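You operate a simulated robot arm through the tools that you are given. There is no shell and no other tool.

You run a simulated robot arm. Do the job below in one go: nothing can be reset, and whatever is moved stays where it is left.

JOB
Set the controls near the top of the steel bench. At the end: the left red ring is turned to loose; the right red ring is turned to loose; the right gold knob is turned to 4; the left gold knob is turned to 4; whatever was shut is shut again. Leave all else as you found it, and nothing knocked over.

The check looks at the end state, three seconds after you hand in, the way a careful person would. Anything else that was tipped, shoved, dropped, spilled or broken makes it a failure.

ROBOT AND FRAMES
A 7-joint arm with a two-finger parallel gripper, fixed in place. Base frame: the origin is on the floor under the middle of its stand, x ahead of it, y to its left, z up; the work surface is at about z = 890. Units: mm, degrees, N and s.
With the tool pointing down near the work surface it reaches from about 400 to 900 mm from the base axis. Its first joint turns from -143.0 to 143.0 degrees. Payload 3 kg.
Tool frame: the origin (TCP) lies between the finger pads and is the grasp point; the fingertips stand 30 mm ahead of it; z points along the fingers, y is the line along which they close. The gripper opens to 94 mm. The fingers are 28 mm wide and 10 mm thick; the gripper's body (50 by 96 mm) begins 55 mm behind the TCP.
Orientation is that of the tool frame in the base frame, as [roll, pitch, yaw] about the fixed x, y, z axes, in that order (R = Rz(yaw) Ry(pitch) Rx(roll)). With the fingers straight down and closing along the base's y, the tool's x points along the base's -x, its y along +y and its z along -z.

CONTROLS
- The arm moves only by the tool nudge_tool. Its argument "deltas" is a list that holds one entry, the list of rows, each a list of 7 numbers: the gripper command, from -1 (fully open) to 1 (shut), values between in proportion, then the shift along the tool's x, y, z in cm, then the turn, a rotation vector about the tool's x, y, z in degrees. In form: [[[claw, x, y, z, wx, wy, wz], ...]]. A call has 1 to 20 rows; each row shifts and turns the commanded pose from where the row before left it, along the tool's axes as they then stand. Each row takes 0.2 s and may step no farther than 50 mm and 8.6 degrees from the row before; otherwise, or with a gripper value out of range, the whole call is refused. A pose out of reach is approached as far as the arm can. The call stops where the force on the tool passes 40 N (or 10 N more than at its start, if that is more) or the arm is blocked; 0.2 s more then pass. Each finger travels about 72 mm/s and halts on what it meets, pressing with about 40 N; the grip force reading is that of the motor and also rises with nothing between the fingers. The clock runs only during rows and for 0.2 s after the last one: add rows that do not move to give the fingers time. The reply holds the time, the measured pose of the TCP, the force on the tool along the base axes, the opening and the grip force, in the units named above and with some noise, with the torque about the TCP (base axes, N m) and any sound that the robot's microphone picked up, and new pictures: "views" is both (left out), scene, wrist or none.
- Cameras (640 x 400 px; columns grow to the right, rows downward): "scene" is fixed at [47.8, -649.3, 1781.9]; the picture's right is [0.75, -0.66, 0.00], its down [-0.39, -0.44, -0.81] and it looks along [0.54, 0.61, -0.58] (base axes); focal length 357 px, centre (320, 200). "wrist" rides on the gripper at [76, 14, -102] in the tool frame; the picture's right is [-0.18, 0.98, 0.00], its down [-0.75, -0.14, -0.64] and it looks along [-0.63, -0.12, 0.77] (tool axes); focal length 243 px, centre (320, 200). There is no depth. A picture from a camera that has moved, and an enlarged one, comes with that camera's place and axes in the base frame and with its lens.
- zoom(camera, box): a new picture of the part [left, top, right, bottom] of that camera's present view, enlarged. It takes no simulated time.
- close_job(): hands the job in; it is judged then, once.

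Nothing tells you positions but the pictures and the camera data. Unless the task says otherwise, let go and move clear before handing in.

The tools are called by a JSON object that holds its "op" and its "data". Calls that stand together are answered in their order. nudge_tool: Moves the arm, as the interface text tells. Its arguments: {"type":"object","properties":{"deltas":{"type":"array"},"views":{"type":"string","enum":["both","scene","wrist","none"]}},"required":["deltas"]} The other tools are called the same way: zoom (camera, box) takes an enlarged picture of a part of a camera's view; close_job () hands the job in.

At the start:

```text
time_s: 0.0
position: [435.4, 111.9, 1349.2]
tcp_rot: [-179.9, -0.1, 180.0]
contact_force: [-0.1, -0.3, -0.4]
torque: [-0.01, -0.02, -0.02]
opening: 93.8
gripper_force: 0.1
```

scene: 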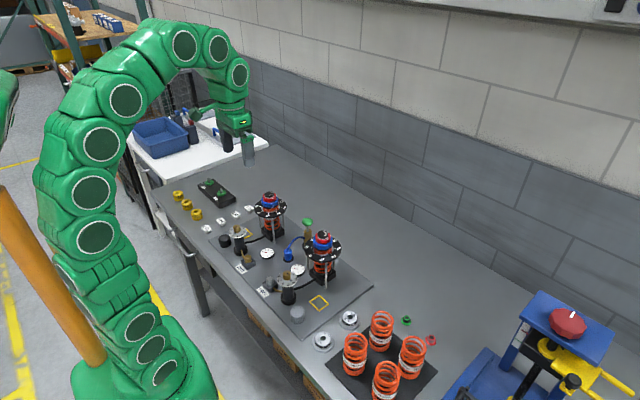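
wrist: 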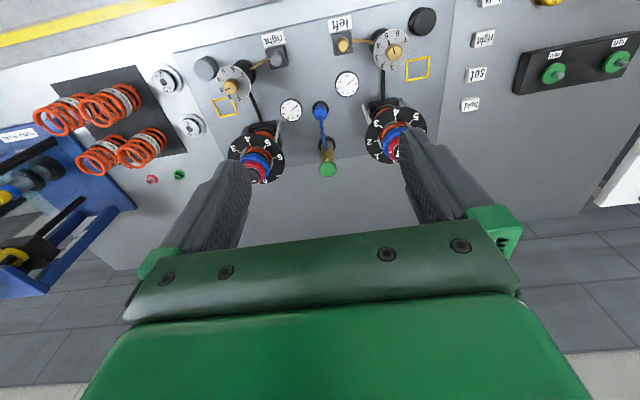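

I see a steel bench with a plate carrying two dial assemblies (black numbered discs with red and blue rings), two gold knobs, labels and some caps. I'll zoom in for detail before moving anything.

{"op": "zoom", "data": {"camera": "scene", "box": [160, 160, 380, 340]}}

{"op": "zoom", "data": {"camera": "wrist", "box": [180, 0, 460, 190]}}

{"op": "zoom", "data": {"camera": "scene", "box": [240, 180, 350, 300]}}

{"op": "zoom", "data": {"camera": "scene", "box": [190, 200, 310, 320]}}

```text
2.22 times, centred on (270, 250) of scene
camera zoom: at [47.8, -649.3, 1781.9], right [0.75, -0.66, 0.0], down [-0.39, -0.44, -0.81], along [0.54, 0.61, -0.58], focal length 793 px, centre (431, 89)
```

zoom: 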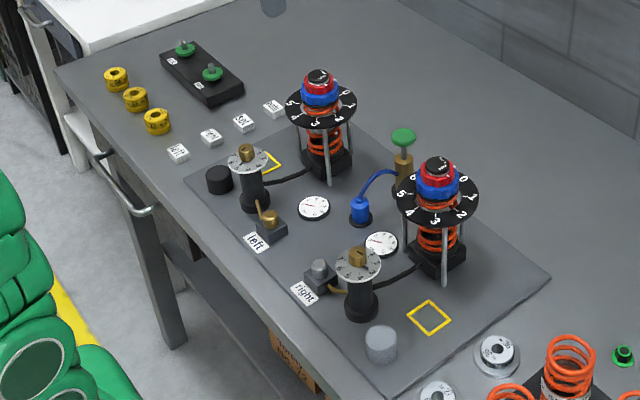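

```text
2.11 times, centred on (320, 95) of wrist
camera zoom: at [359.2, 124.9, 1453.5], right [0.18, 0.98, 0.0], down [0.75, -0.14, 0.64], along [0.63, -0.12, -0.77], focal length 511 px, centre (320, 421)
```

zoom: 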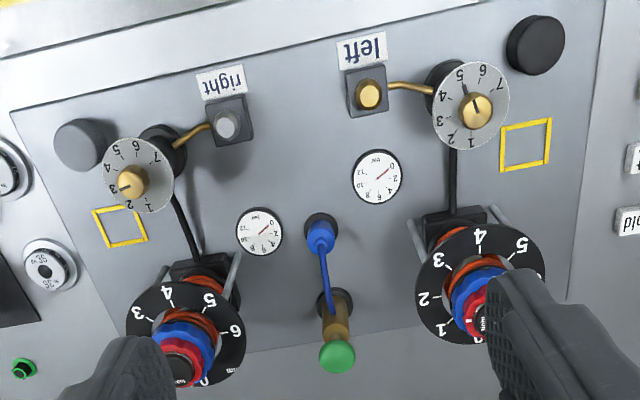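

```text
3.33 times, centred on (295, 240) of scene
camera zoom: at [47.8, -649.3, 1781.9], right [0.75, -0.66, 0.0], down [-0.39, -0.44, -0.81], along [0.54, 0.61, -0.58], focal length 1190 px, centre (403, 67)
```

zoom: 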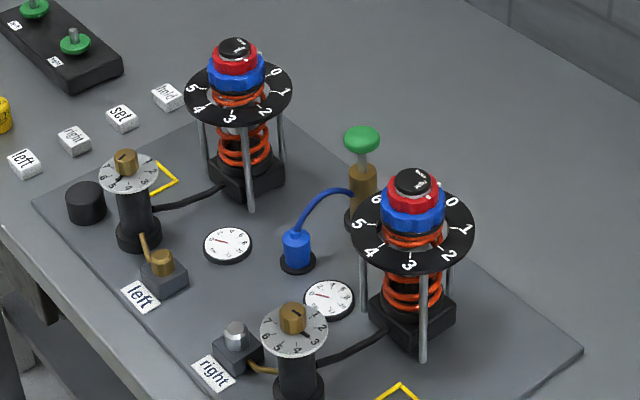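

```text
3.33 times, centred on (250, 260) of scene
camera zoom: at [47.8, -649.3, 1781.9], right [0.75, -0.66, 0.0], down [-0.39, -0.44, -0.81], along [0.54, 0.61, -0.58], focal length 1190 px, centre (553, 0)
```

zoom: 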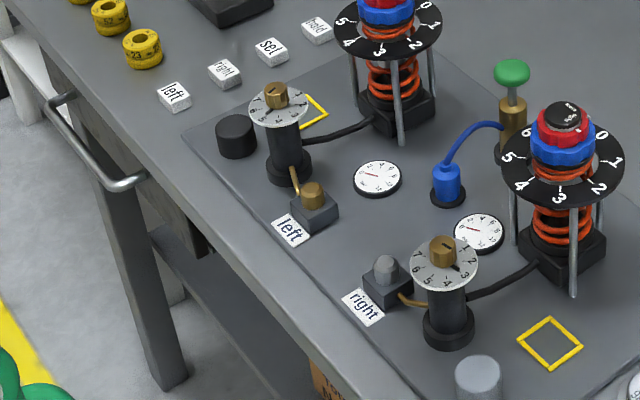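

The left gold knob looks to be near (450, 231, 1000) and the right near (449, -52, 1004). The ring hubs are near (595, 236, 1075) and (592, -47, 1075). I'll move above the left assembly for a closer look.

{"op": "nudge_tool", "data": {"deltas": [[[-1, -0.9, 2.48, 2.98, 0, 0, 0], [-1, -0.9, 2.48, 2.98, 0, 0, 0], [-1, -0.9, 2.48, 2.98, 0, 0, 0], [-1, -0.9, 2.48, 2.98, 0, 0, 0], [-1, -0.9, 2.48, 2.98, 0, 0, 0], [-1, 0, 0, 0, 0, 0, 0]]], "views": "both"}}

```text
time_s: 1.4
position: [481.4, 237.1, 1201.5]
tcp_rot: [-180.0, 0.0, 180.0]
contact_force: [0.7, 0.1, 0.5]
torque: [0.02, -0.01, 0.01]
opening: 94.0
gripper_force: 0.1
camera wrist: at [404.7, 249.9, 1304.0], right [0.18, 0.98, 0.0], down [0.75, -0.14, 0.64], along [0.63, -0.12, -0.77], focal length 243 px, centre (320, 200)
```

scene: 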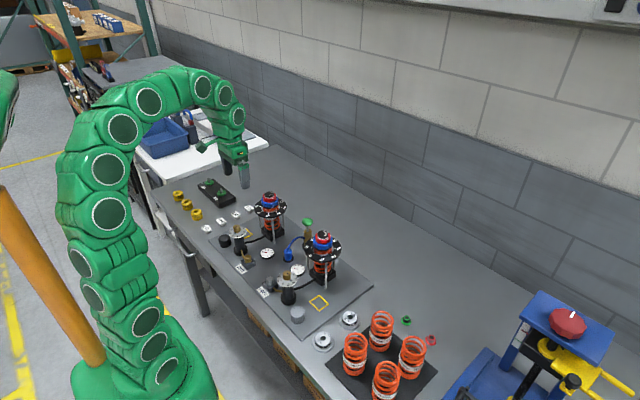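
wrist: 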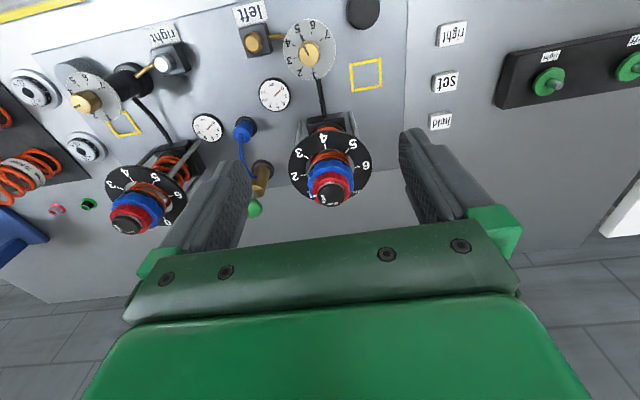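

{"op": "zoom", "data": {"camera": "wrist", "box": [270, 110, 400, 220]}}

{"op": "zoom", "data": {"camera": "wrist", "box": [220, 0, 400, 120]}}

{"op": "zoom", "data": {"camera": "wrist", "box": [40, 20, 220, 240]}}

{"op": "zoom", "data": {"camera": "scene", "box": [250, 180, 300, 220]}}

{"op": "zoom", "data": {"camera": "scene", "box": [295, 215, 350, 265]}}

```text
3.64 times, centred on (335, 165) of wrist
camera zoom: at [404.7, 249.9, 1304.0], right [0.18, 0.98, 0.0], down [0.75, -0.14, 0.64], along [0.63, -0.12, -0.77], focal length 882 px, centre (266, 327)
```

zoom: 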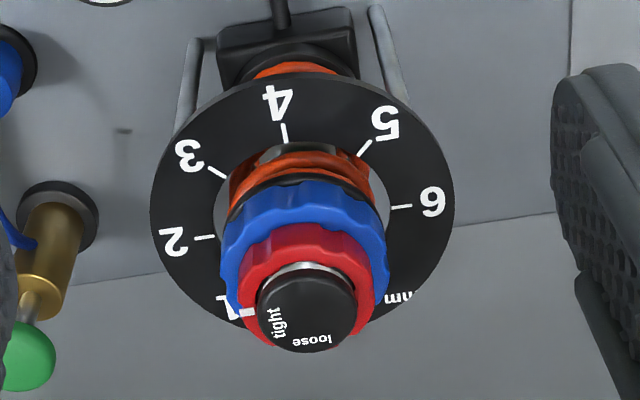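

```text
3.33 times, centred on (310, 60) of wrist
camera zoom: at [404.7, 249.9, 1304.0], right [0.18, 0.98, 0.0], down [0.75, -0.14, 0.64], along [0.63, -0.12, -0.77], focal length 809 px, centre (353, 667)
```

zoom: 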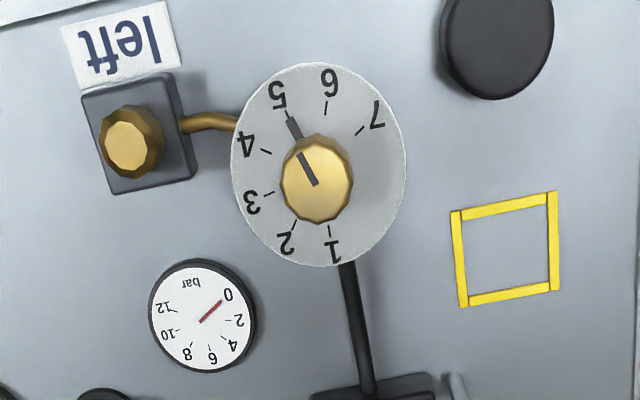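

```text
1.82 times, centred on (130, 130) of wrist
camera zoom: at [404.7, 249.9, 1304.0], right [0.18, 0.98, 0.0], down [0.75, -0.14, 0.64], along [0.63, -0.12, -0.77], focal length 441 px, centre (666, 327)
```

zoom: 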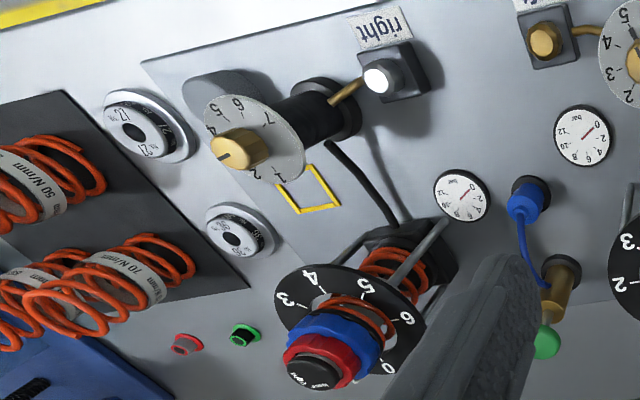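

```text
10.00 times, centred on (275, 200) of scene
camera zoom: at [47.8, -649.3, 1781.9], right [0.75, -0.66, 0.0], down [-0.39, -0.44, -0.81], along [0.54, 0.61, -0.58], focal length 3569 px, centre (770, 200)
```

zoom: 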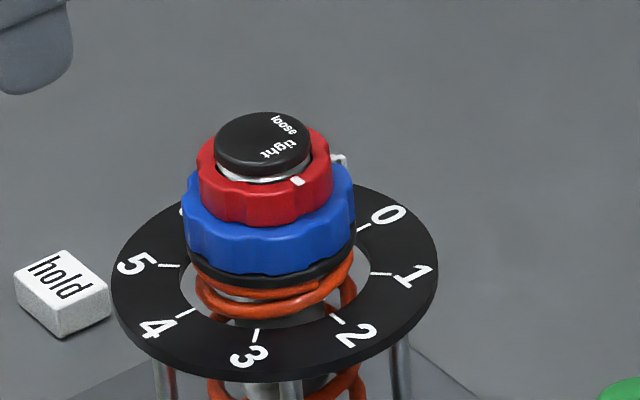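

```text
8.00 times, centred on (322, 240) of scene
camera zoom: at [47.8, -649.3, 1781.9], right [0.75, -0.66, 0.0], down [-0.39, -0.44, -0.81], along [0.54, 0.61, -0.58], focal length 2855 px, centre (300, -120)
```

zoom: 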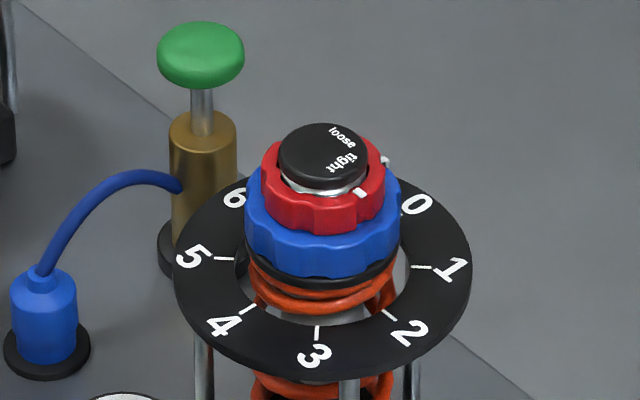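

The left knob points at 5 and its dial step is about 40° clockwise per number. The red ring marks sit at "tight", with "loose" about 90° anticlockwise. Next I'll go above the left gold knob for a close look before gripping it.

{"op": "nudge_tool", "data": {"deltas": [[[-1, 0.8, -0.18, 3.5, 0, 0, 0], [-1, 0.8, -0.18, 3.5, 0, 0, 0], [-1, 0.8, -0.17, 3.5, 0, 0, 0], [-1, 0.8, -0.17, 3.5, 0, 0, 0], [-1, 0, 0, 0, 0, 0, 0]]], "views": "both"}}

```text
time_s: 2.6
position: [449.6, 228.7, 1058.9]
tcp_rot: [-179.9, 0.0, -179.9]
contact_force: [-0.5, 0.2, -0.2]
torque: [0.01, 0.02, 0.03]
opening: 94.1
gripper_force: 0.0
camera wrist: at [372.8, 241.4, 1163.9], right [0.18, 0.98, 0.0], down [0.75, -0.14, 0.64], along [0.63, -0.12, -0.77], focal length 243 px, centre (320, 200)
```

scene: 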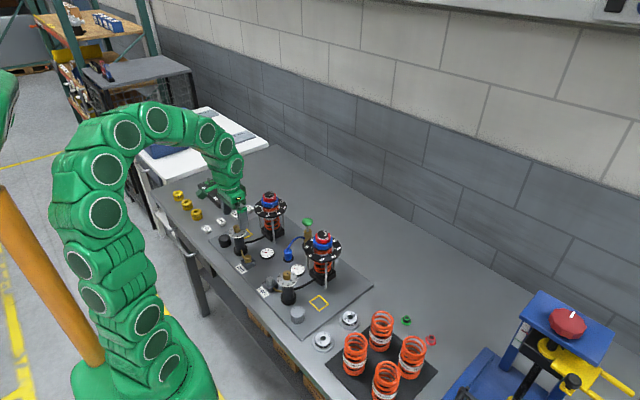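
wrist: 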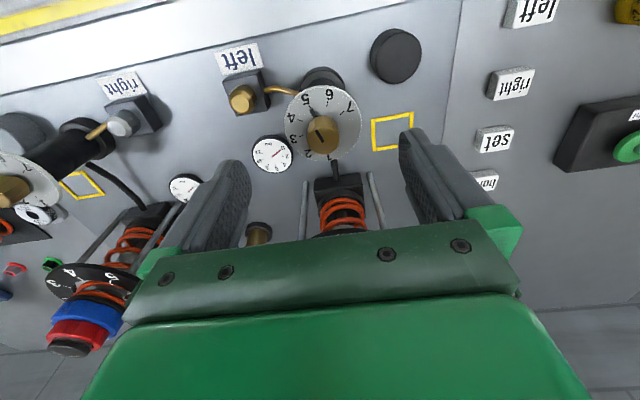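

{"op": "zoom", "data": {"camera": "wrist", "box": [270, 60, 380, 180]}}

{"op": "zoom", "data": {"camera": "scene", "box": [220, 190, 280, 270]}}

```text
3.33 times, centred on (325, 120) of wrist
camera zoom: at [372.8, 241.4, 1163.9], right [0.18, 0.98, 0.0], down [0.75, -0.14, 0.64], along [0.63, -0.12, -0.77], focal length 809 px, centre (303, 467)
```

zoom: 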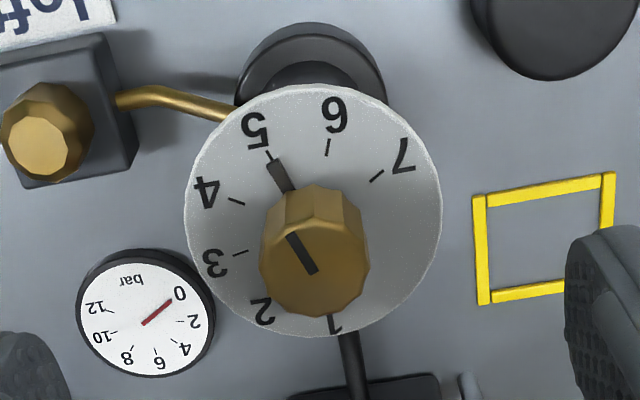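

```text
5.00 times, centred on (250, 230) of scene
camera zoom: at [47.8, -649.3, 1781.9], right [0.75, -0.66, 0.0], down [-0.39, -0.44, -0.81], along [0.54, 0.61, -0.58], focal length 1784 px, centre (670, 50)
```

zoom: 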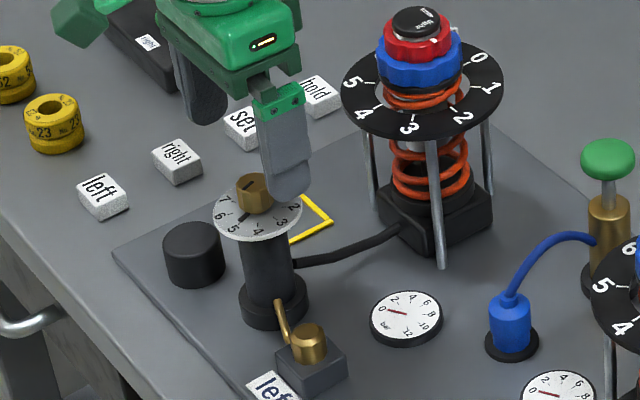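

The left knob is at about (448.6, 229.3), with its top near z 1007 and the dial face near 978. I'll lower the open fingers around it, tips about 10 mm above the dial, and look before closing.

{"op": "nudge_tool", "data": {"deltas": [[[-1, 0.1, 0.06, 2.0, 0, 0, 0], [-0.3, 0, 0, 2.1, 0, 0, 0], [-0.3, 0, 0, 0, 0, 0, 0]]], "views": "both"}}

```text
time_s: 3.4
position: [447.1, 227.3, 1019.7]
tcp_rot: [179.9, -0.1, -180.0]
contact_force: [-0.1, 0.3, 0.3]
torque: [0.02, -0.03, -0.02]
opening: 61.0
gripper_force: 0.0
camera wrist: at [370.7, 241.0, 1124.1], right [0.18, 0.98, 0.0], down [0.75, -0.14, 0.64], along [0.63, -0.12, -0.77], focal length 243 px, centre (320, 200)
```

scene: 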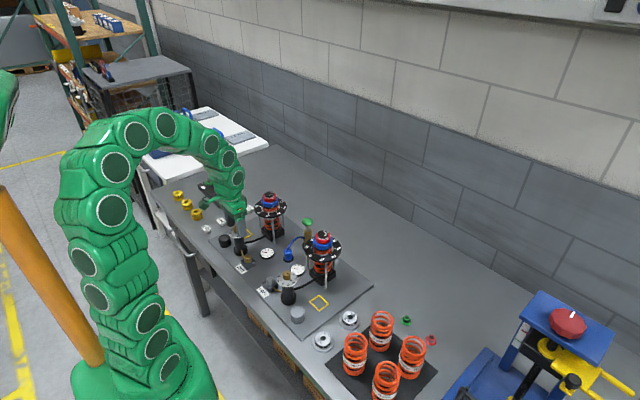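
wrist: 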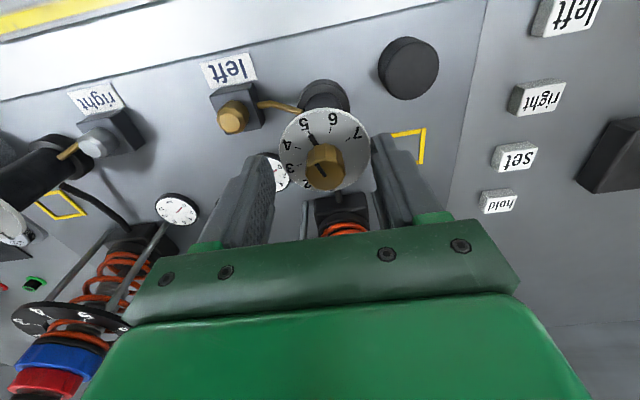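

{"op": "zoom", "data": {"camera": "wrist", "box": [230, 80, 430, 220]}}

{"op": "zoom", "data": {"camera": "scene", "box": [215, 180, 275, 260]}}

```text
2.86 times, centred on (330, 150) of wrist
camera zoom: at [370.7, 241.0, 1124.1], right [0.18, 0.98, 0.0], down [0.75, -0.14, 0.64], along [0.63, -0.12, -0.77], focal length 693 px, centre (291, 343)
```

zoom: 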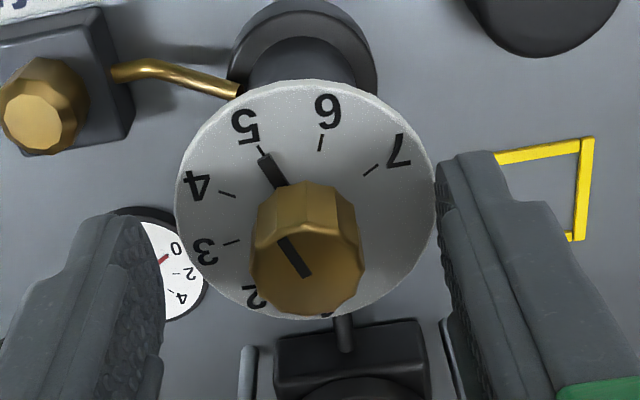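

```text
5.00 times, centred on (245, 220) of scene
camera zoom: at [47.8, -649.3, 1781.9], right [0.75, -0.66, 0.0], down [-0.39, -0.44, -0.81], along [0.54, 0.61, -0.58], focal length 1784 px, centre (695, 100)
```

zoom: 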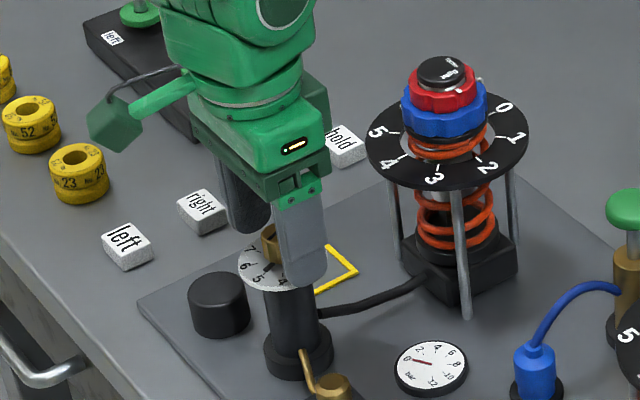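

The knob sits about 2 mm off the finger centre in x and y, so I'll shift to correct that and then close gently on it.

{"op": "nudge_tool", "data": {"deltas": [[[-0.3, -0.17, 0.18, 0, 0, 0, 0], [0.2, 0, 0, 0, 0, 0, 0], [1, 0, 0, 0, 0, 0, 0], [1, 0, 0, 0, 0, 0, 0], [1, 0, 0, 0, 0, 0, 0]]], "views": "wrist"}}

```text
time_s: 4.6
position: [449.4, 230.5, 1019.5]
tcp_rot: [179.9, 0.0, 179.9]
contact_force: [1.5, 17.2, -6.3]
torque: [-0.01, 0.09, 0.0]
opening: 23.4
gripper_force: 45.4
camera wrist: at [372.7, 243.7, 1123.6], right [0.18, 0.98, 0.0], down [0.75, -0.14, 0.64], along [0.63, -0.12, -0.77], focal length 243 px, centre (320, 200)
```

wrist: 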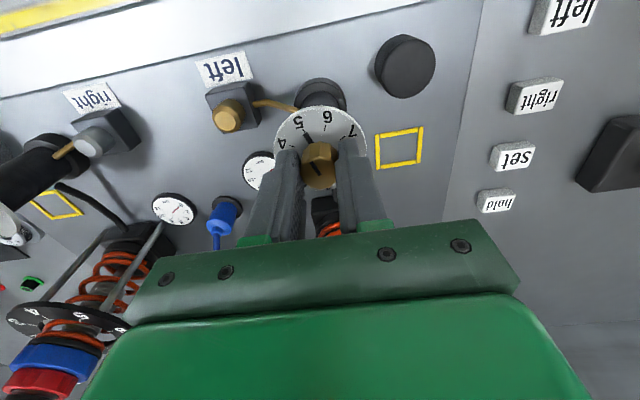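

The grip is on, 23.4 mm wide, with a small side load. I'll ease 1 mm toward +y and turn the knob 40° anticlockwise, seen from above, from 5 toward 4.

{"op": "nudge_tool", "data": {"deltas": [[[1, 0, 0.1, 0, 0, 0, 0], [1, 0, 0, 0, 0, 0, -8], [1, 0, 0, 0, 0, 0, -8], [1, 0, 0, 0, 0, 0, -8], [1, 0, 0, 0, 0, 0, -8], [1, 0, 0, 0, 0, 0, -8], [1, 0, 0, 0, 0, 0, 0]]], "views": "both"}}

```text
time_s: 6.1
position: [448.9, 229.4, 1019.1]
tcp_rot: [-179.9, 0.0, -140.4]
contact_force: [-3.2, -13.3, 4.6]
torque: [-0.05, 0.44, 0.03]
opening: 23.2
gripper_force: 45.7
stopped in row 7: the force on the tool passed its limit at 43 N (the readings are from after the stop); the commanded pose is now the measured one
camera wrist: at [381.1, 191.8, 1123.5], right [-0.49, 0.87, 0.0], down [0.67, 0.37, 0.64], along [0.56, 0.31, -0.77], focal length 243 px, centre (320, 200)
```

scene: 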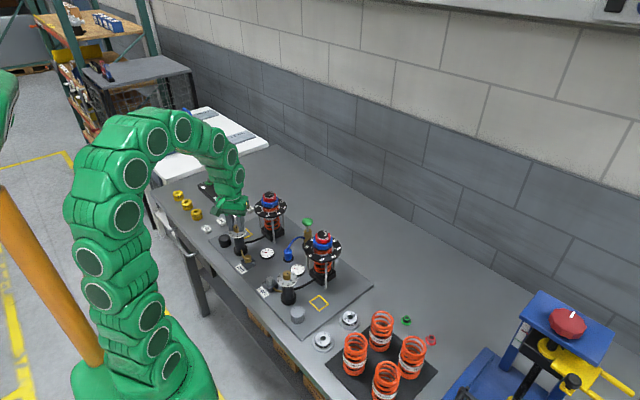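
wrist: 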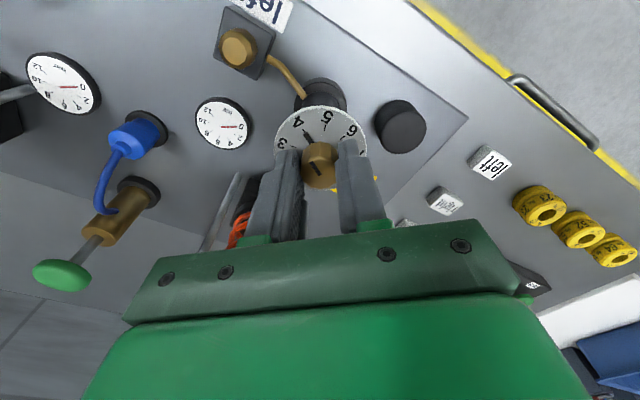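

{"op": "zoom", "data": {"camera": "wrist", "box": [260, 80, 380, 200]}}

```text
3.33 times, centred on (320, 140) of wrist
camera zoom: at [381.1, 191.8, 1123.5], right [-0.49, 0.87, 0.0], down [0.67, 0.37, 0.64], along [0.56, 0.31, -0.77], focal length 809 px, centre (320, 400)
```

zoom: 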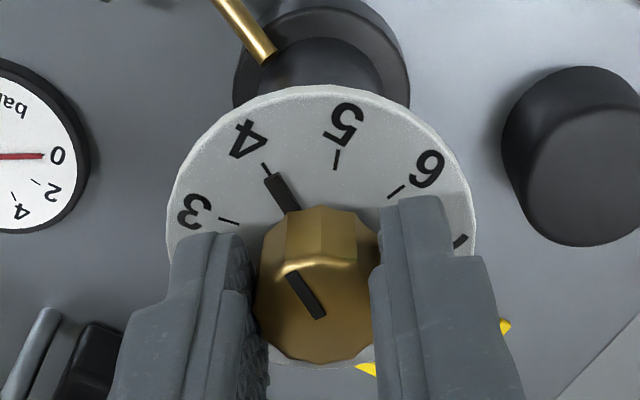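

The pointer lines up with 4. I'll open the fingers, rise clear and check the left knob again.

{"op": "nudge_tool", "data": {"deltas": [[[-0.3, 0, 0, 0, 0, 0, 0], [-0.3, 0, 0, 0, 0, 0, 0], [-0.3, 0, 0, 0, 0, 0, 0], [-0.3, 0, 0, -3, 0, 0, 0], [-0.8, 0, 0, -4, 0, 0, 0], [-1, 0, 0, -3, 0, 0, 0], [-1, 0, 0, 0, 0, 0, 0]]], "views": "both"}}

```text
time_s: 7.7
position: [450.7, 228.0, 1121.0]
tcp_rot: [-179.9, 0.0, -140.3]
contact_force: [0.4, 0.5, -0.4]
torque: [-0.02, -0.02, 0.01]
opening: 94.1
gripper_force: 0.1
camera wrist: at [381.9, 190.8, 1224.7], right [-0.49, 0.87, 0.0], down [0.67, 0.37, 0.64], along [0.56, 0.31, -0.77], focal length 243 px, centre (320, 200)
```

scene: 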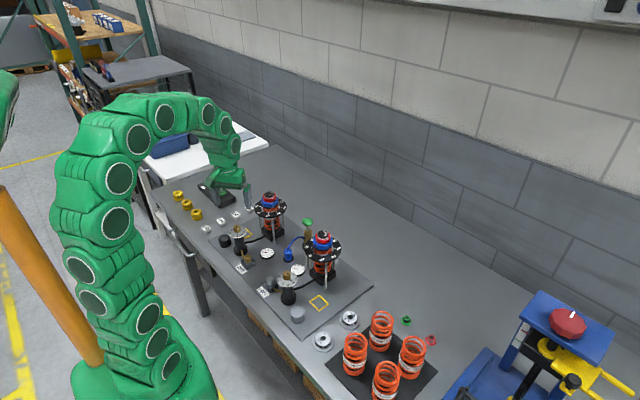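
wrist: 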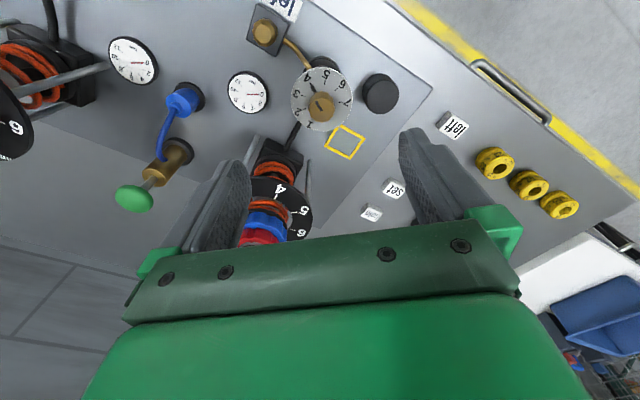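

{"op": "zoom", "data": {"camera": "wrist", "box": [270, 50, 370, 140]}}

{"op": "zoom", "data": {"camera": "scene", "box": [215, 210, 315, 310]}}

```text
4.44 times, centred on (320, 95) of wrist
camera zoom: at [381.9, 190.8, 1224.7], right [-0.49, 0.87, 0.0], down [0.67, 0.37, 0.64], along [0.56, 0.31, -0.77], focal length 1078 px, centre (320, 667)
```

zoom: 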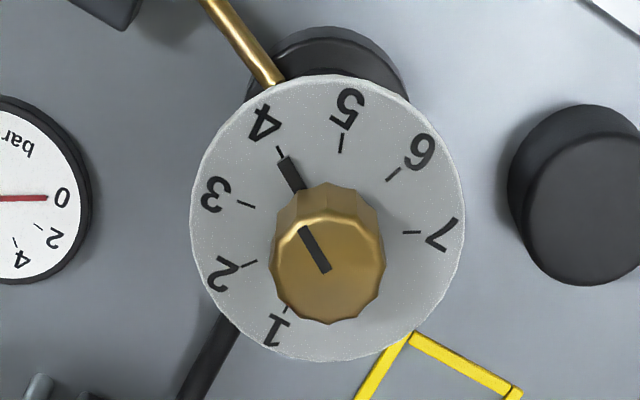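

```text
4.00 times, centred on (265, 260) of scene
camera zoom: at [47.8, -649.3, 1781.9], right [0.75, -0.66, 0.0], down [-0.39, -0.44, -0.81], along [0.54, 0.61, -0.58], focal length 1428 px, centre (540, -40)
```

zoom: 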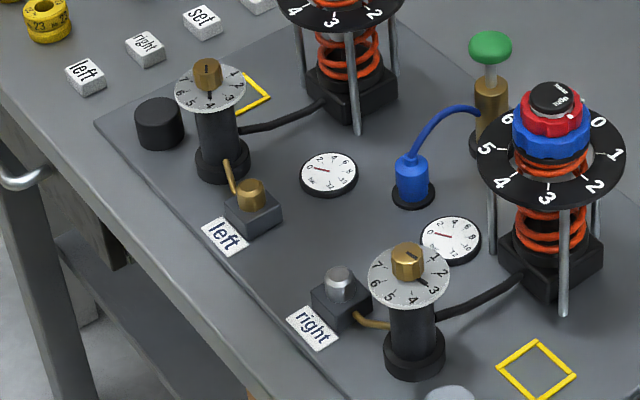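

The left knob now reads 4. I'll move across at the same height to look at the right knob, which seems to point at 3.

{"op": "nudge_tool", "data": {"deltas": [[[-1, 2.98, -3.59, 0, 0, 0, 0], [-1, 2.98, -3.59, 0, 0, 0, 0], [-1, 2.98, -3.59, 0, 0, 0, 0], [-1, 2.98, -3.59, 0, 0, 0, 0], [-1, 2.98, -3.59, 0, 0, 0, 0], [-1, 2.98, -3.59, 0, 0, 0, 0], [-1, 0, 0, 0, 0, 0, 0], [-1, 0, 0, 0, 0, 0, 0]]], "views": "both"}}

```text
time_s: 9.5
position: [450.0, -49.6, 1120.9]
tcp_rot: [-180.0, 0.0, -140.2]
contact_force: [0.6, 0.3, 0.9]
torque: [0.0, -0.04, -0.01]
opening: 94.0
gripper_force: 0.2
camera wrist: at [380.1, -87.5, 1223.6], right [-0.49, 0.87, 0.0], down [0.67, 0.37, 0.64], along [0.56, 0.31, -0.77], focal length 243 px, centre (320, 200)
```

scene: 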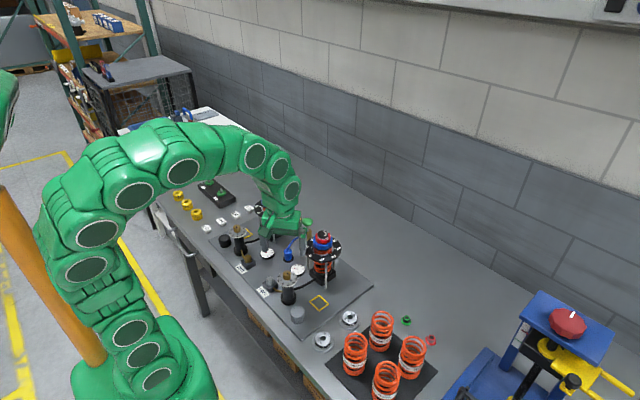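
wrist: 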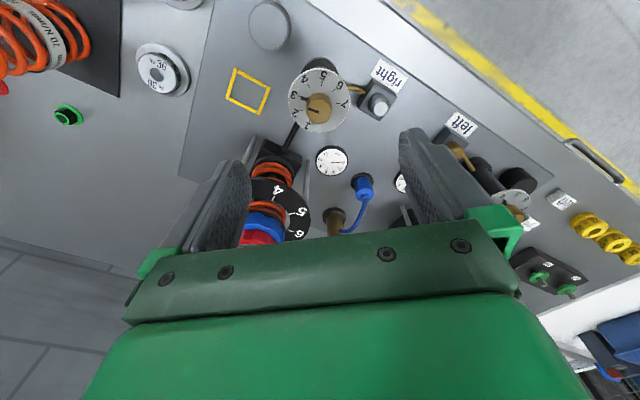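

{"op": "zoom", "data": {"camera": "wrist", "box": [270, 50, 370, 140]}}

{"op": "zoom", "data": {"camera": "scene", "box": [250, 230, 350, 330]}}

```text
4.44 times, centred on (320, 95) of wrist
camera zoom: at [380.1, -87.5, 1223.6], right [-0.49, 0.87, 0.0], down [0.67, 0.37, 0.64], along [0.56, 0.31, -0.77], focal length 1078 px, centre (320, 667)
```

zoom: 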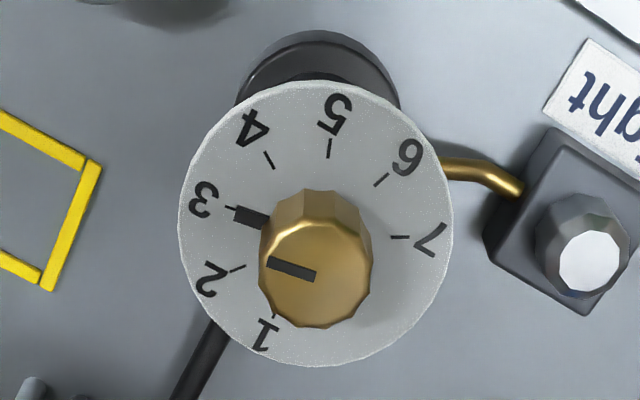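

```text
4.00 times, centred on (300, 280) of scene
camera zoom: at [47.8, -649.3, 1781.9], right [0.75, -0.66, 0.0], down [-0.39, -0.44, -0.81], along [0.54, 0.61, -0.58], focal length 1428 px, centre (400, -120)
```

zoom: 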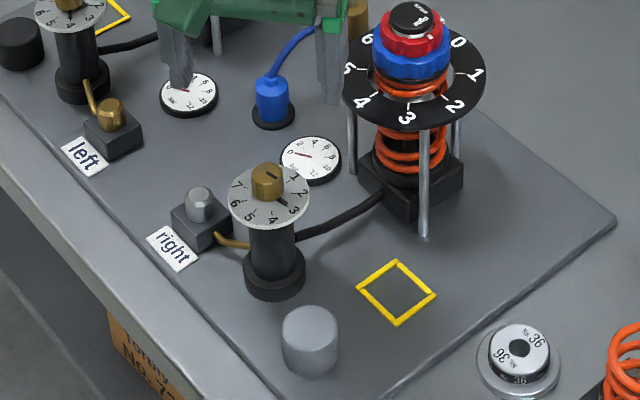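

The right knob points at 3 and is at about (449, -50), top near z 1006. I'll lower the fingers around it as I did on the left, half open.

{"op": "nudge_tool", "data": {"deltas": [[[-0.6, 0.11, 0, 3.4, 0, 0, 0], [-0.3, 0, 0, 3.4, 0, 0, 0], [-0.3, 0, 0, 3.4, 0, 0, 0], [-0.3, 0, 0, 0, 0, 0, 0], [-0.3, 0, 0, 0, 0, 0, 0]]], "views": "wrist"}}

{"op": "zoom", "data": {"camera": "wrist", "box": [230, 80, 410, 210]}}

```text
time_s: 10.7
position: [448.8, -50.6, 1018.9]
tcp_rot: [-179.9, -0.1, -140.4]
contact_force: [0.5, -0.2, -0.2]
torque: [0.0, 0.04, 0.0]
opening: 61.2
gripper_force: 0.1
camera wrist: at [381.3, -88.5, 1122.6], right [-0.49, 0.87, 0.0], down [0.67, 0.37, 0.64], along [0.56, 0.31, -0.77], focal length 243 px, centre (320, 200)
```

wrist: 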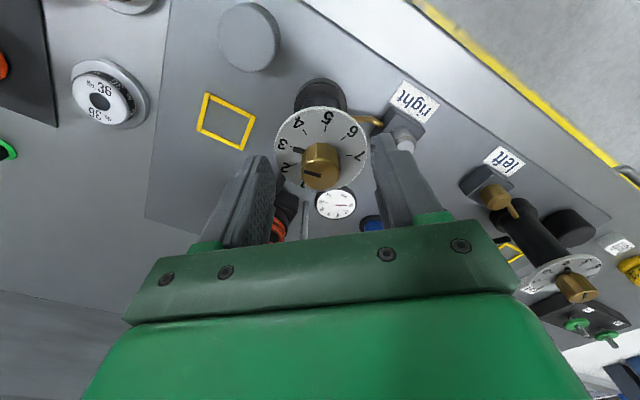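

```text
3.08 times, centred on (320, 145) of wrist
camera zoom: at [381.3, -88.5, 1122.6], right [-0.49, 0.87, 0.0], down [0.67, 0.37, 0.64], along [0.56, 0.31, -0.77], focal length 746 px, centre (320, 369)
```

zoom: 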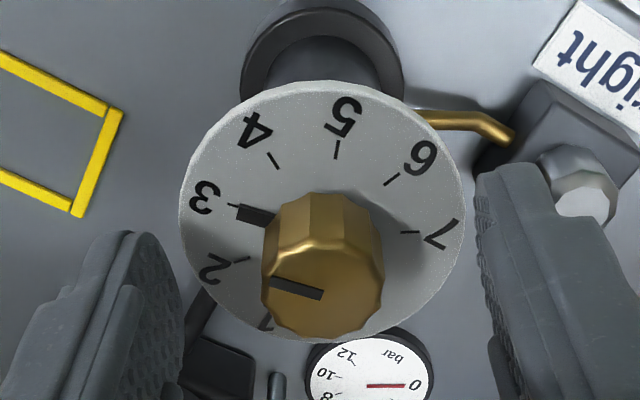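

The pointer is close to the left finger's closing line, so I'll turn the open gripper 40° first. That way the pads close across the pointer rather than on it.

{"op": "nudge_tool", "data": {"deltas": [[[-0.3, 0, 0, 0, 0, 0, -8], [-0.3, 0, 0, 0, 0, 0, -8], [-0.3, 0, 0, 0, 0, 0, -8], [-0.3, 0, 0, 0, 0, 0, -8], [-0.3, 0, 0, 0, 0, 0, -8], [-0.3, 0, 0, 0, 0, 0, 0]]], "views": "both"}}

{"op": "zoom", "data": {"camera": "wrist", "box": [230, 80, 410, 210]}}

```text
time_s: 12.1
position: [449.1, -50.2, 1017.7]
tcp_rot: [-179.9, -0.1, -100.2]
contact_force: [-0.3, 0.1, 0.3]
torque: [0.0, -0.02, -0.01]
opening: 61.3
gripper_force: 0.1
camera wrist: at [420.8, -122.6, 1121.7], right [-0.93, 0.36, 0.0], down [0.27, 0.72, 0.64], along [0.23, 0.6, -0.77], focal length 243 px, centre (320, 200)
```

scene: 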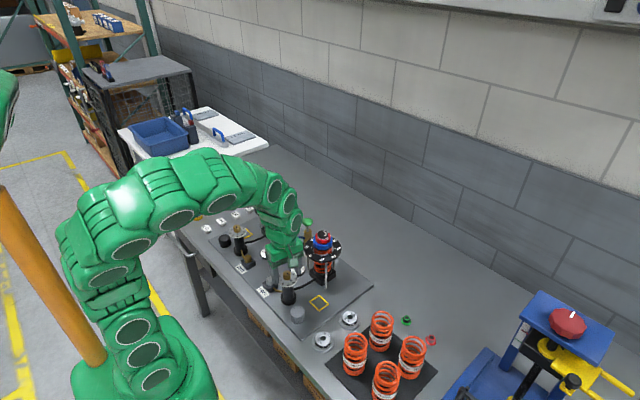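
wrist: 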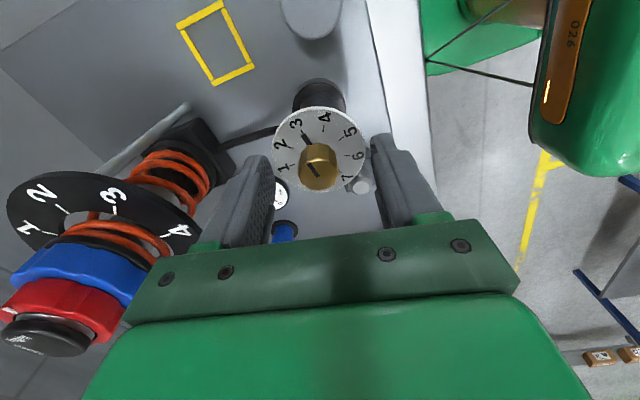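

```text
3.08 times, centred on (320, 145) of wrist
camera zoom: at [420.8, -122.6, 1121.7], right [-0.93, 0.36, 0.0], down [0.27, 0.72, 0.64], along [0.23, 0.6, -0.77], focal length 746 px, centre (320, 369)
```

zoom: 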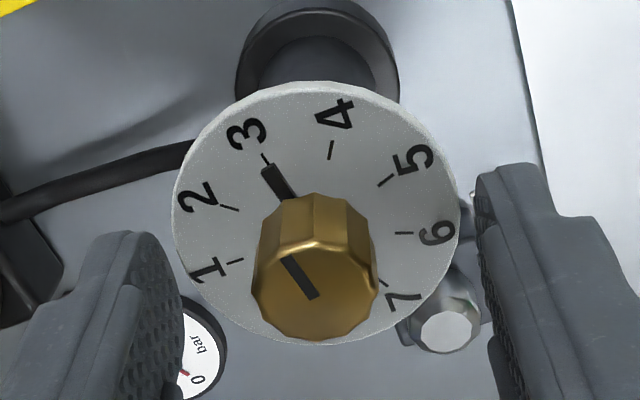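

The pointer is now well clear of both pads. I'll shift about 1 mm to centre on the knob and close.

{"op": "nudge_tool", "data": {"deltas": [[[-0.3, 0.1, -0.12, 0, 0, 0, 0], [0.2, 0, 0, 0, 0, 0, 0], [1, 0, 0, 0, 0, 0, 0], [1, 0, 0, 0, 0, 0, 0], [1, 0, 0, 0, 0, 0, 0]]], "views": "wrist"}}

```text
time_s: 13.3
position: [450.2, -51.7, 1017.4]
tcp_rot: [-179.9, -0.1, -100.3]
contact_force: [9.4, -2.1, -0.6]
torque: [0.1, 0.25, 0.01]
opening: 23.4
gripper_force: 44.7
camera wrist: at [421.4, -123.8, 1121.7], right [-0.93, 0.36, 0.0], down [0.27, 0.72, 0.64], along [0.23, 0.6, -0.77], focal length 243 px, centre (320, 200)
```

wrist: 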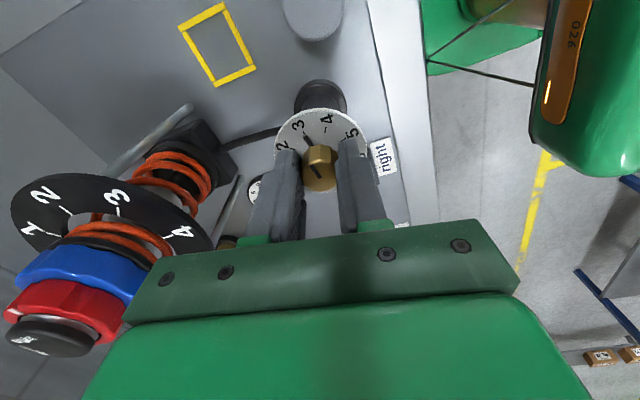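

{"op": "nudge_tool", "data": {"deltas": [[[1, 0, -0.04, 0, 0, 0, 0], [1, 0, 0, 0, 0, 0, 8], [1, 0, 0, 0, 0, 0, 8], [1, 0, 0, 0, 0, 0, 8], [1, 0, 0, 0, 0, 0, 8], [1, 0, 0, 0, 0, 0, 8], [1, 0, 0, 0, 0, 0, 0]]], "views": "wrist"}}

{"op": "zoom", "data": {"camera": "wrist", "box": [260, 80, 380, 200]}}

```text
time_s: 14.9
position: [449.0, -50.7, 1018.0]
tcp_rot: [-179.9, -0.2, -140.4]
contact_force: [-11.9, 16.6, -25.7]
torque: [-0.32, 0.37, 0.05]
opening: 23.6
gripper_force: 45.0
camera wrist: at [380.9, -88.6, 1121.8], right [-0.48, 0.87, 0.0], down [0.67, 0.37, 0.64], along [0.56, 0.31, -0.77], focal length 243 px, centre (320, 200)
```

wrist: 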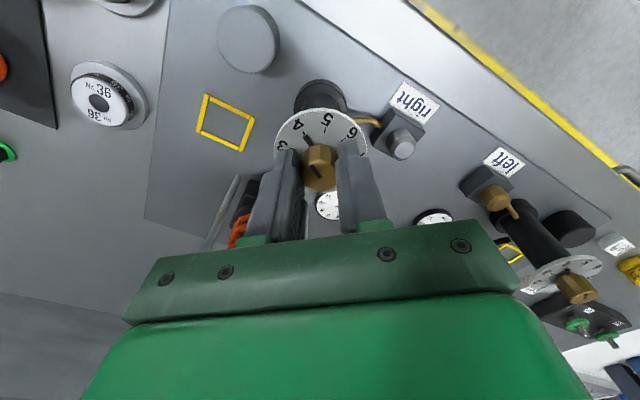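

```text
3.33 times, centred on (320, 140) of wrist
camera zoom: at [380.9, -88.6, 1121.8], right [-0.48, 0.87, 0.0], down [0.67, 0.37, 0.64], along [0.56, 0.31, -0.77], focal length 809 px, centre (320, 400)
```

zoom: 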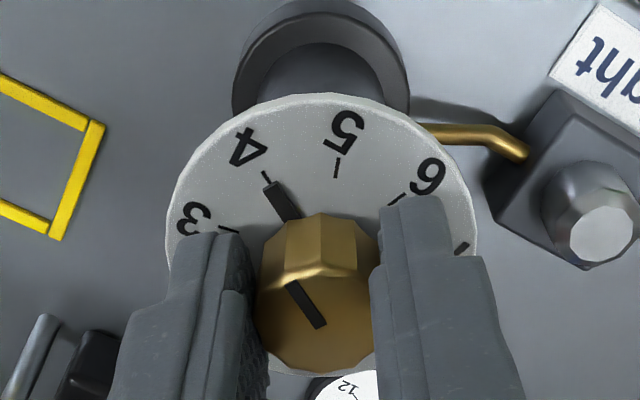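

The right pointer now lines up with 4. I'll release, rise and confirm.

{"op": "nudge_tool", "data": {"deltas": [[[-0.3, 0, 0, 0, 0, 0, 0], [-0.3, 0, 0, 0, 0, 0, 0], [-0.3, 0, 0, 0, 0, 0, 0], [-0.3, 0, 0, -3, 0, 0, 0], [-0.8, 0, 0, -4, 0, 0, 0], [-1, 0, 0, -4, 0, 0, 0], [-1, 0, 0, -4, 0, 0, 0], [-1, 0, 0, 0, 0, 0, 0]]], "views": "wrist"}}

{"op": "zoom", "data": {"camera": "wrist", "box": [260, 40, 380, 140]}}

{"op": "zoom", "data": {"camera": "scene", "box": [220, 210, 320, 310]}}

```text
time_s: 16.7
position: [448.2, -49.3, 1169.1]
tcp_rot: [-179.9, 0.0, -140.3]
contact_force: [-0.3, -0.2, -0.3]
torque: [0.02, -0.06, 0.01]
opening: 93.9
gripper_force: 0.1
camera wrist: at [380.3, -87.6, 1272.7], right [-0.49, 0.87, 0.0], down [0.67, 0.37, 0.64], along [0.56, 0.31, -0.77], focal length 243 px, centre (320, 200)
```

wrist: 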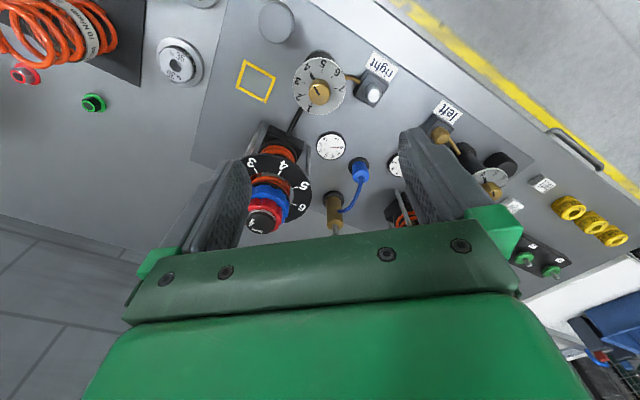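

```text
4.00 times, centred on (320, 90) of wrist
camera zoom: at [380.3, -87.6, 1272.7], right [-0.49, 0.87, 0.0], down [0.67, 0.37, 0.64], along [0.56, 0.31, -0.77], focal length 970 px, centre (320, 640)
```

zoom: 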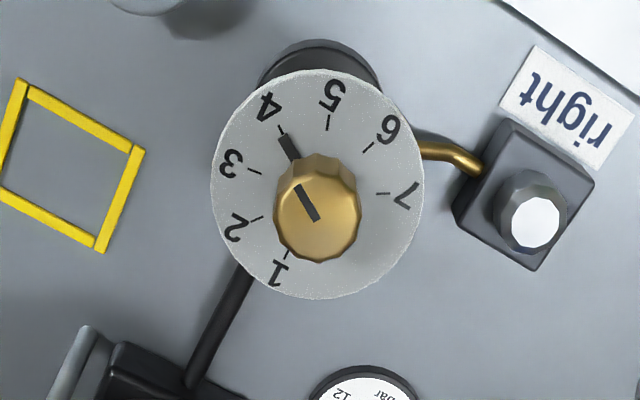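

```text
4.00 times, centred on (270, 260) of scene
camera zoom: at [47.8, -649.3, 1781.9], right [0.75, -0.66, 0.0], down [-0.39, -0.44, -0.81], along [0.54, 0.61, -0.58], focal length 1428 px, centre (520, -40)
```

zoom: 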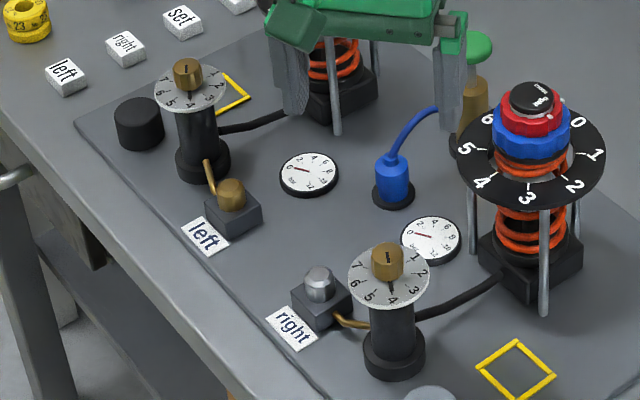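

Both gold knobs read 4. Next is the right red ring: I'll turn the gripper back to square and move above the right hub for a close view.

{"op": "nudge_tool", "data": {"deltas": [[[-1, 0, 0, -0.4, 0, 0, 8], [-1, 0, 0, -0.4, 0, 0, 8], [-1, 0, 0, -0.4, 0, 0, 8], [-1, 0, 0, 0, 0, 0, 8], [-1, 0, 0, 0, 0, 0, 7.7], [-1, -3.6, 0.05, 0, 0, 0, 0], [-1, -3.6, 0.05, 0, 0, 0, 0], [-1, -3.6, 0.05, 0, 0, 0, 0], [-1, 0, 0, 0, 0, 0, 0]]], "views": "wrist"}}

{"op": "zoom", "data": {"camera": "wrist", "box": [250, 100, 400, 220]}}

```text
time_s: 18.7
position: [557.8, -52.1, 1181.5]
tcp_rot: [-180.0, 0.1, 179.9]
contact_force: [-0.6, -0.5, 0.4]
torque: [-0.01, 0.03, -0.01]
opening: 94.0
gripper_force: 0.0
camera wrist: at [481.1, -37.5, 1284.9], right [0.18, 0.98, 0.0], down [0.75, -0.14, 0.64], along [0.63, -0.12, -0.77], focal length 243 px, centre (320, 200)
```

wrist: 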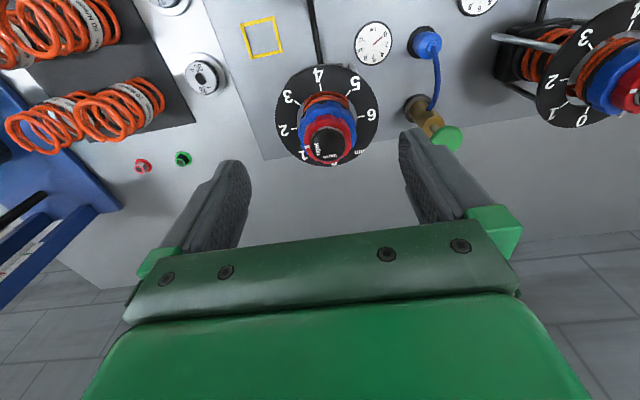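

```text
3.33 times, centred on (325, 160) of wrist
camera zoom: at [481.1, -37.5, 1284.9], right [0.18, 0.98, 0.0], down [0.75, -0.14, 0.64], along [0.63, -0.12, -0.77], focal length 809 px, centre (303, 333)
```

zoom: 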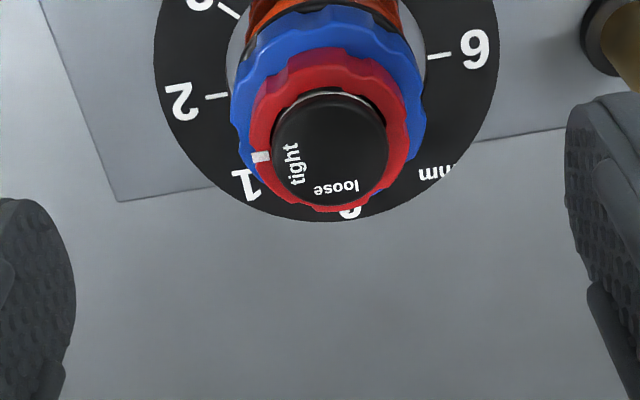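

The right hub is at about (588, -50.5), top near z 1074. I take the red ring to be about 46 mm wide at z 1056–1067, sitting on the wider blue ring. I'll move over it with the tips still above the hub and check alignment.

{"op": "nudge_tool", "data": {"deltas": [[[-1, -3.06, 0.16, 0, 0, 0, 0], [-1, 0, 0, 3.3, 0, 0, 0], [-1, 0, 0, 3.3, 0, 0, 0], [-1, 0, 0, 0, 0, 0, 0], [-1, 0, 0, 0, 0, 0, 0]]], "views": "both"}}

{"op": "zoom", "data": {"camera": "wrist", "box": [230, 80, 430, 220]}}

{"op": "zoom", "data": {"camera": "scene", "box": [285, 195, 365, 265]}}

```text
time_s: 19.9
position: [587.4, -48.1, 1113.8]
tcp_rot: [-179.8, 0.1, -179.9]
contact_force: [0.3, -0.1, -0.4]
torque: [-0.03, -0.01, 0.0]
opening: 93.8
gripper_force: 0.1
camera wrist: at [510.2, -34.4, 1218.3], right [0.18, 0.98, 0.0], down [0.75, -0.14, 0.64], along [0.63, -0.12, -0.77], focal length 243 px, centre (320, 200)
```

scene: 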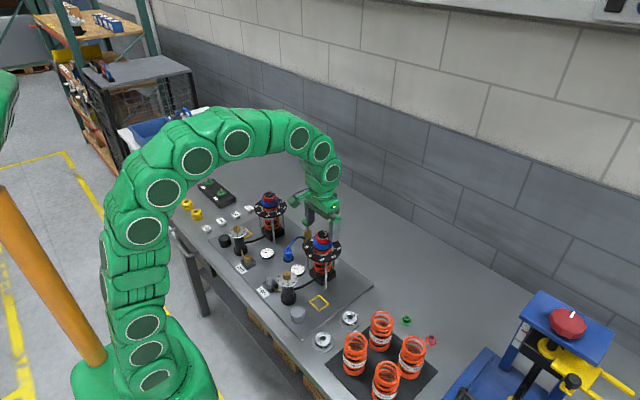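
wrist: 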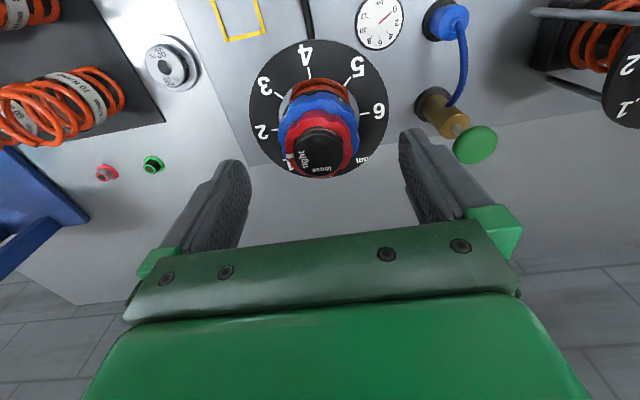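

```text
2.86 times, centred on (330, 150) of wrist
camera zoom: at [510.2, -34.4, 1218.3], right [0.18, 0.98, 0.0], down [0.75, -0.14, 0.64], along [0.63, -0.12, -0.77], focal length 693 px, centre (291, 343)
```

zoom: 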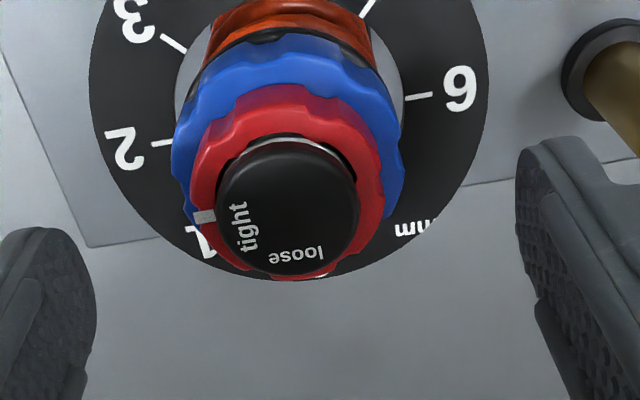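

```text
5.71 times, centred on (325, 230) of scene
camera zoom: at [47.8, -649.3, 1781.9], right [0.75, -0.66, 0.0], down [-0.39, -0.44, -0.81], along [0.54, 0.61, -0.58], focal length 2039 px, centre (291, 29)
```

zoom: 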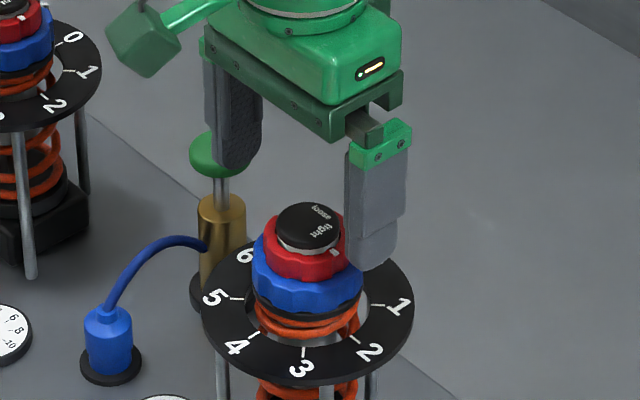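

{"op": "zoom", "data": {"camera": "scene", "box": [305, 215, 353, 245]}}

```text
13.33 times, centred on (329, 230) of scene
camera zoom: at [47.8, -649.3, 1781.9], right [0.75, -0.66, 0.0], down [-0.39, -0.44, -0.81], along [0.54, 0.61, -0.58], focal length 4758 px, centre (200, -200)
```

zoom: 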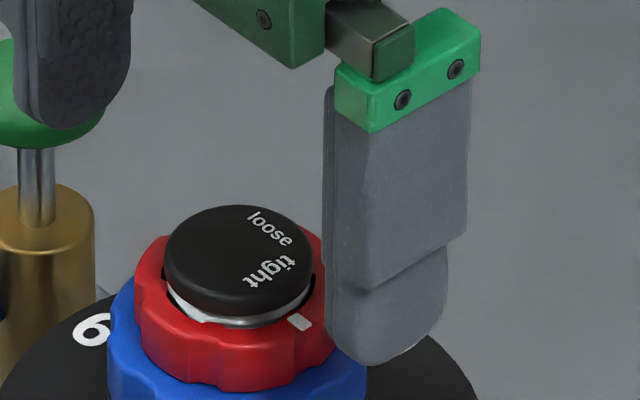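

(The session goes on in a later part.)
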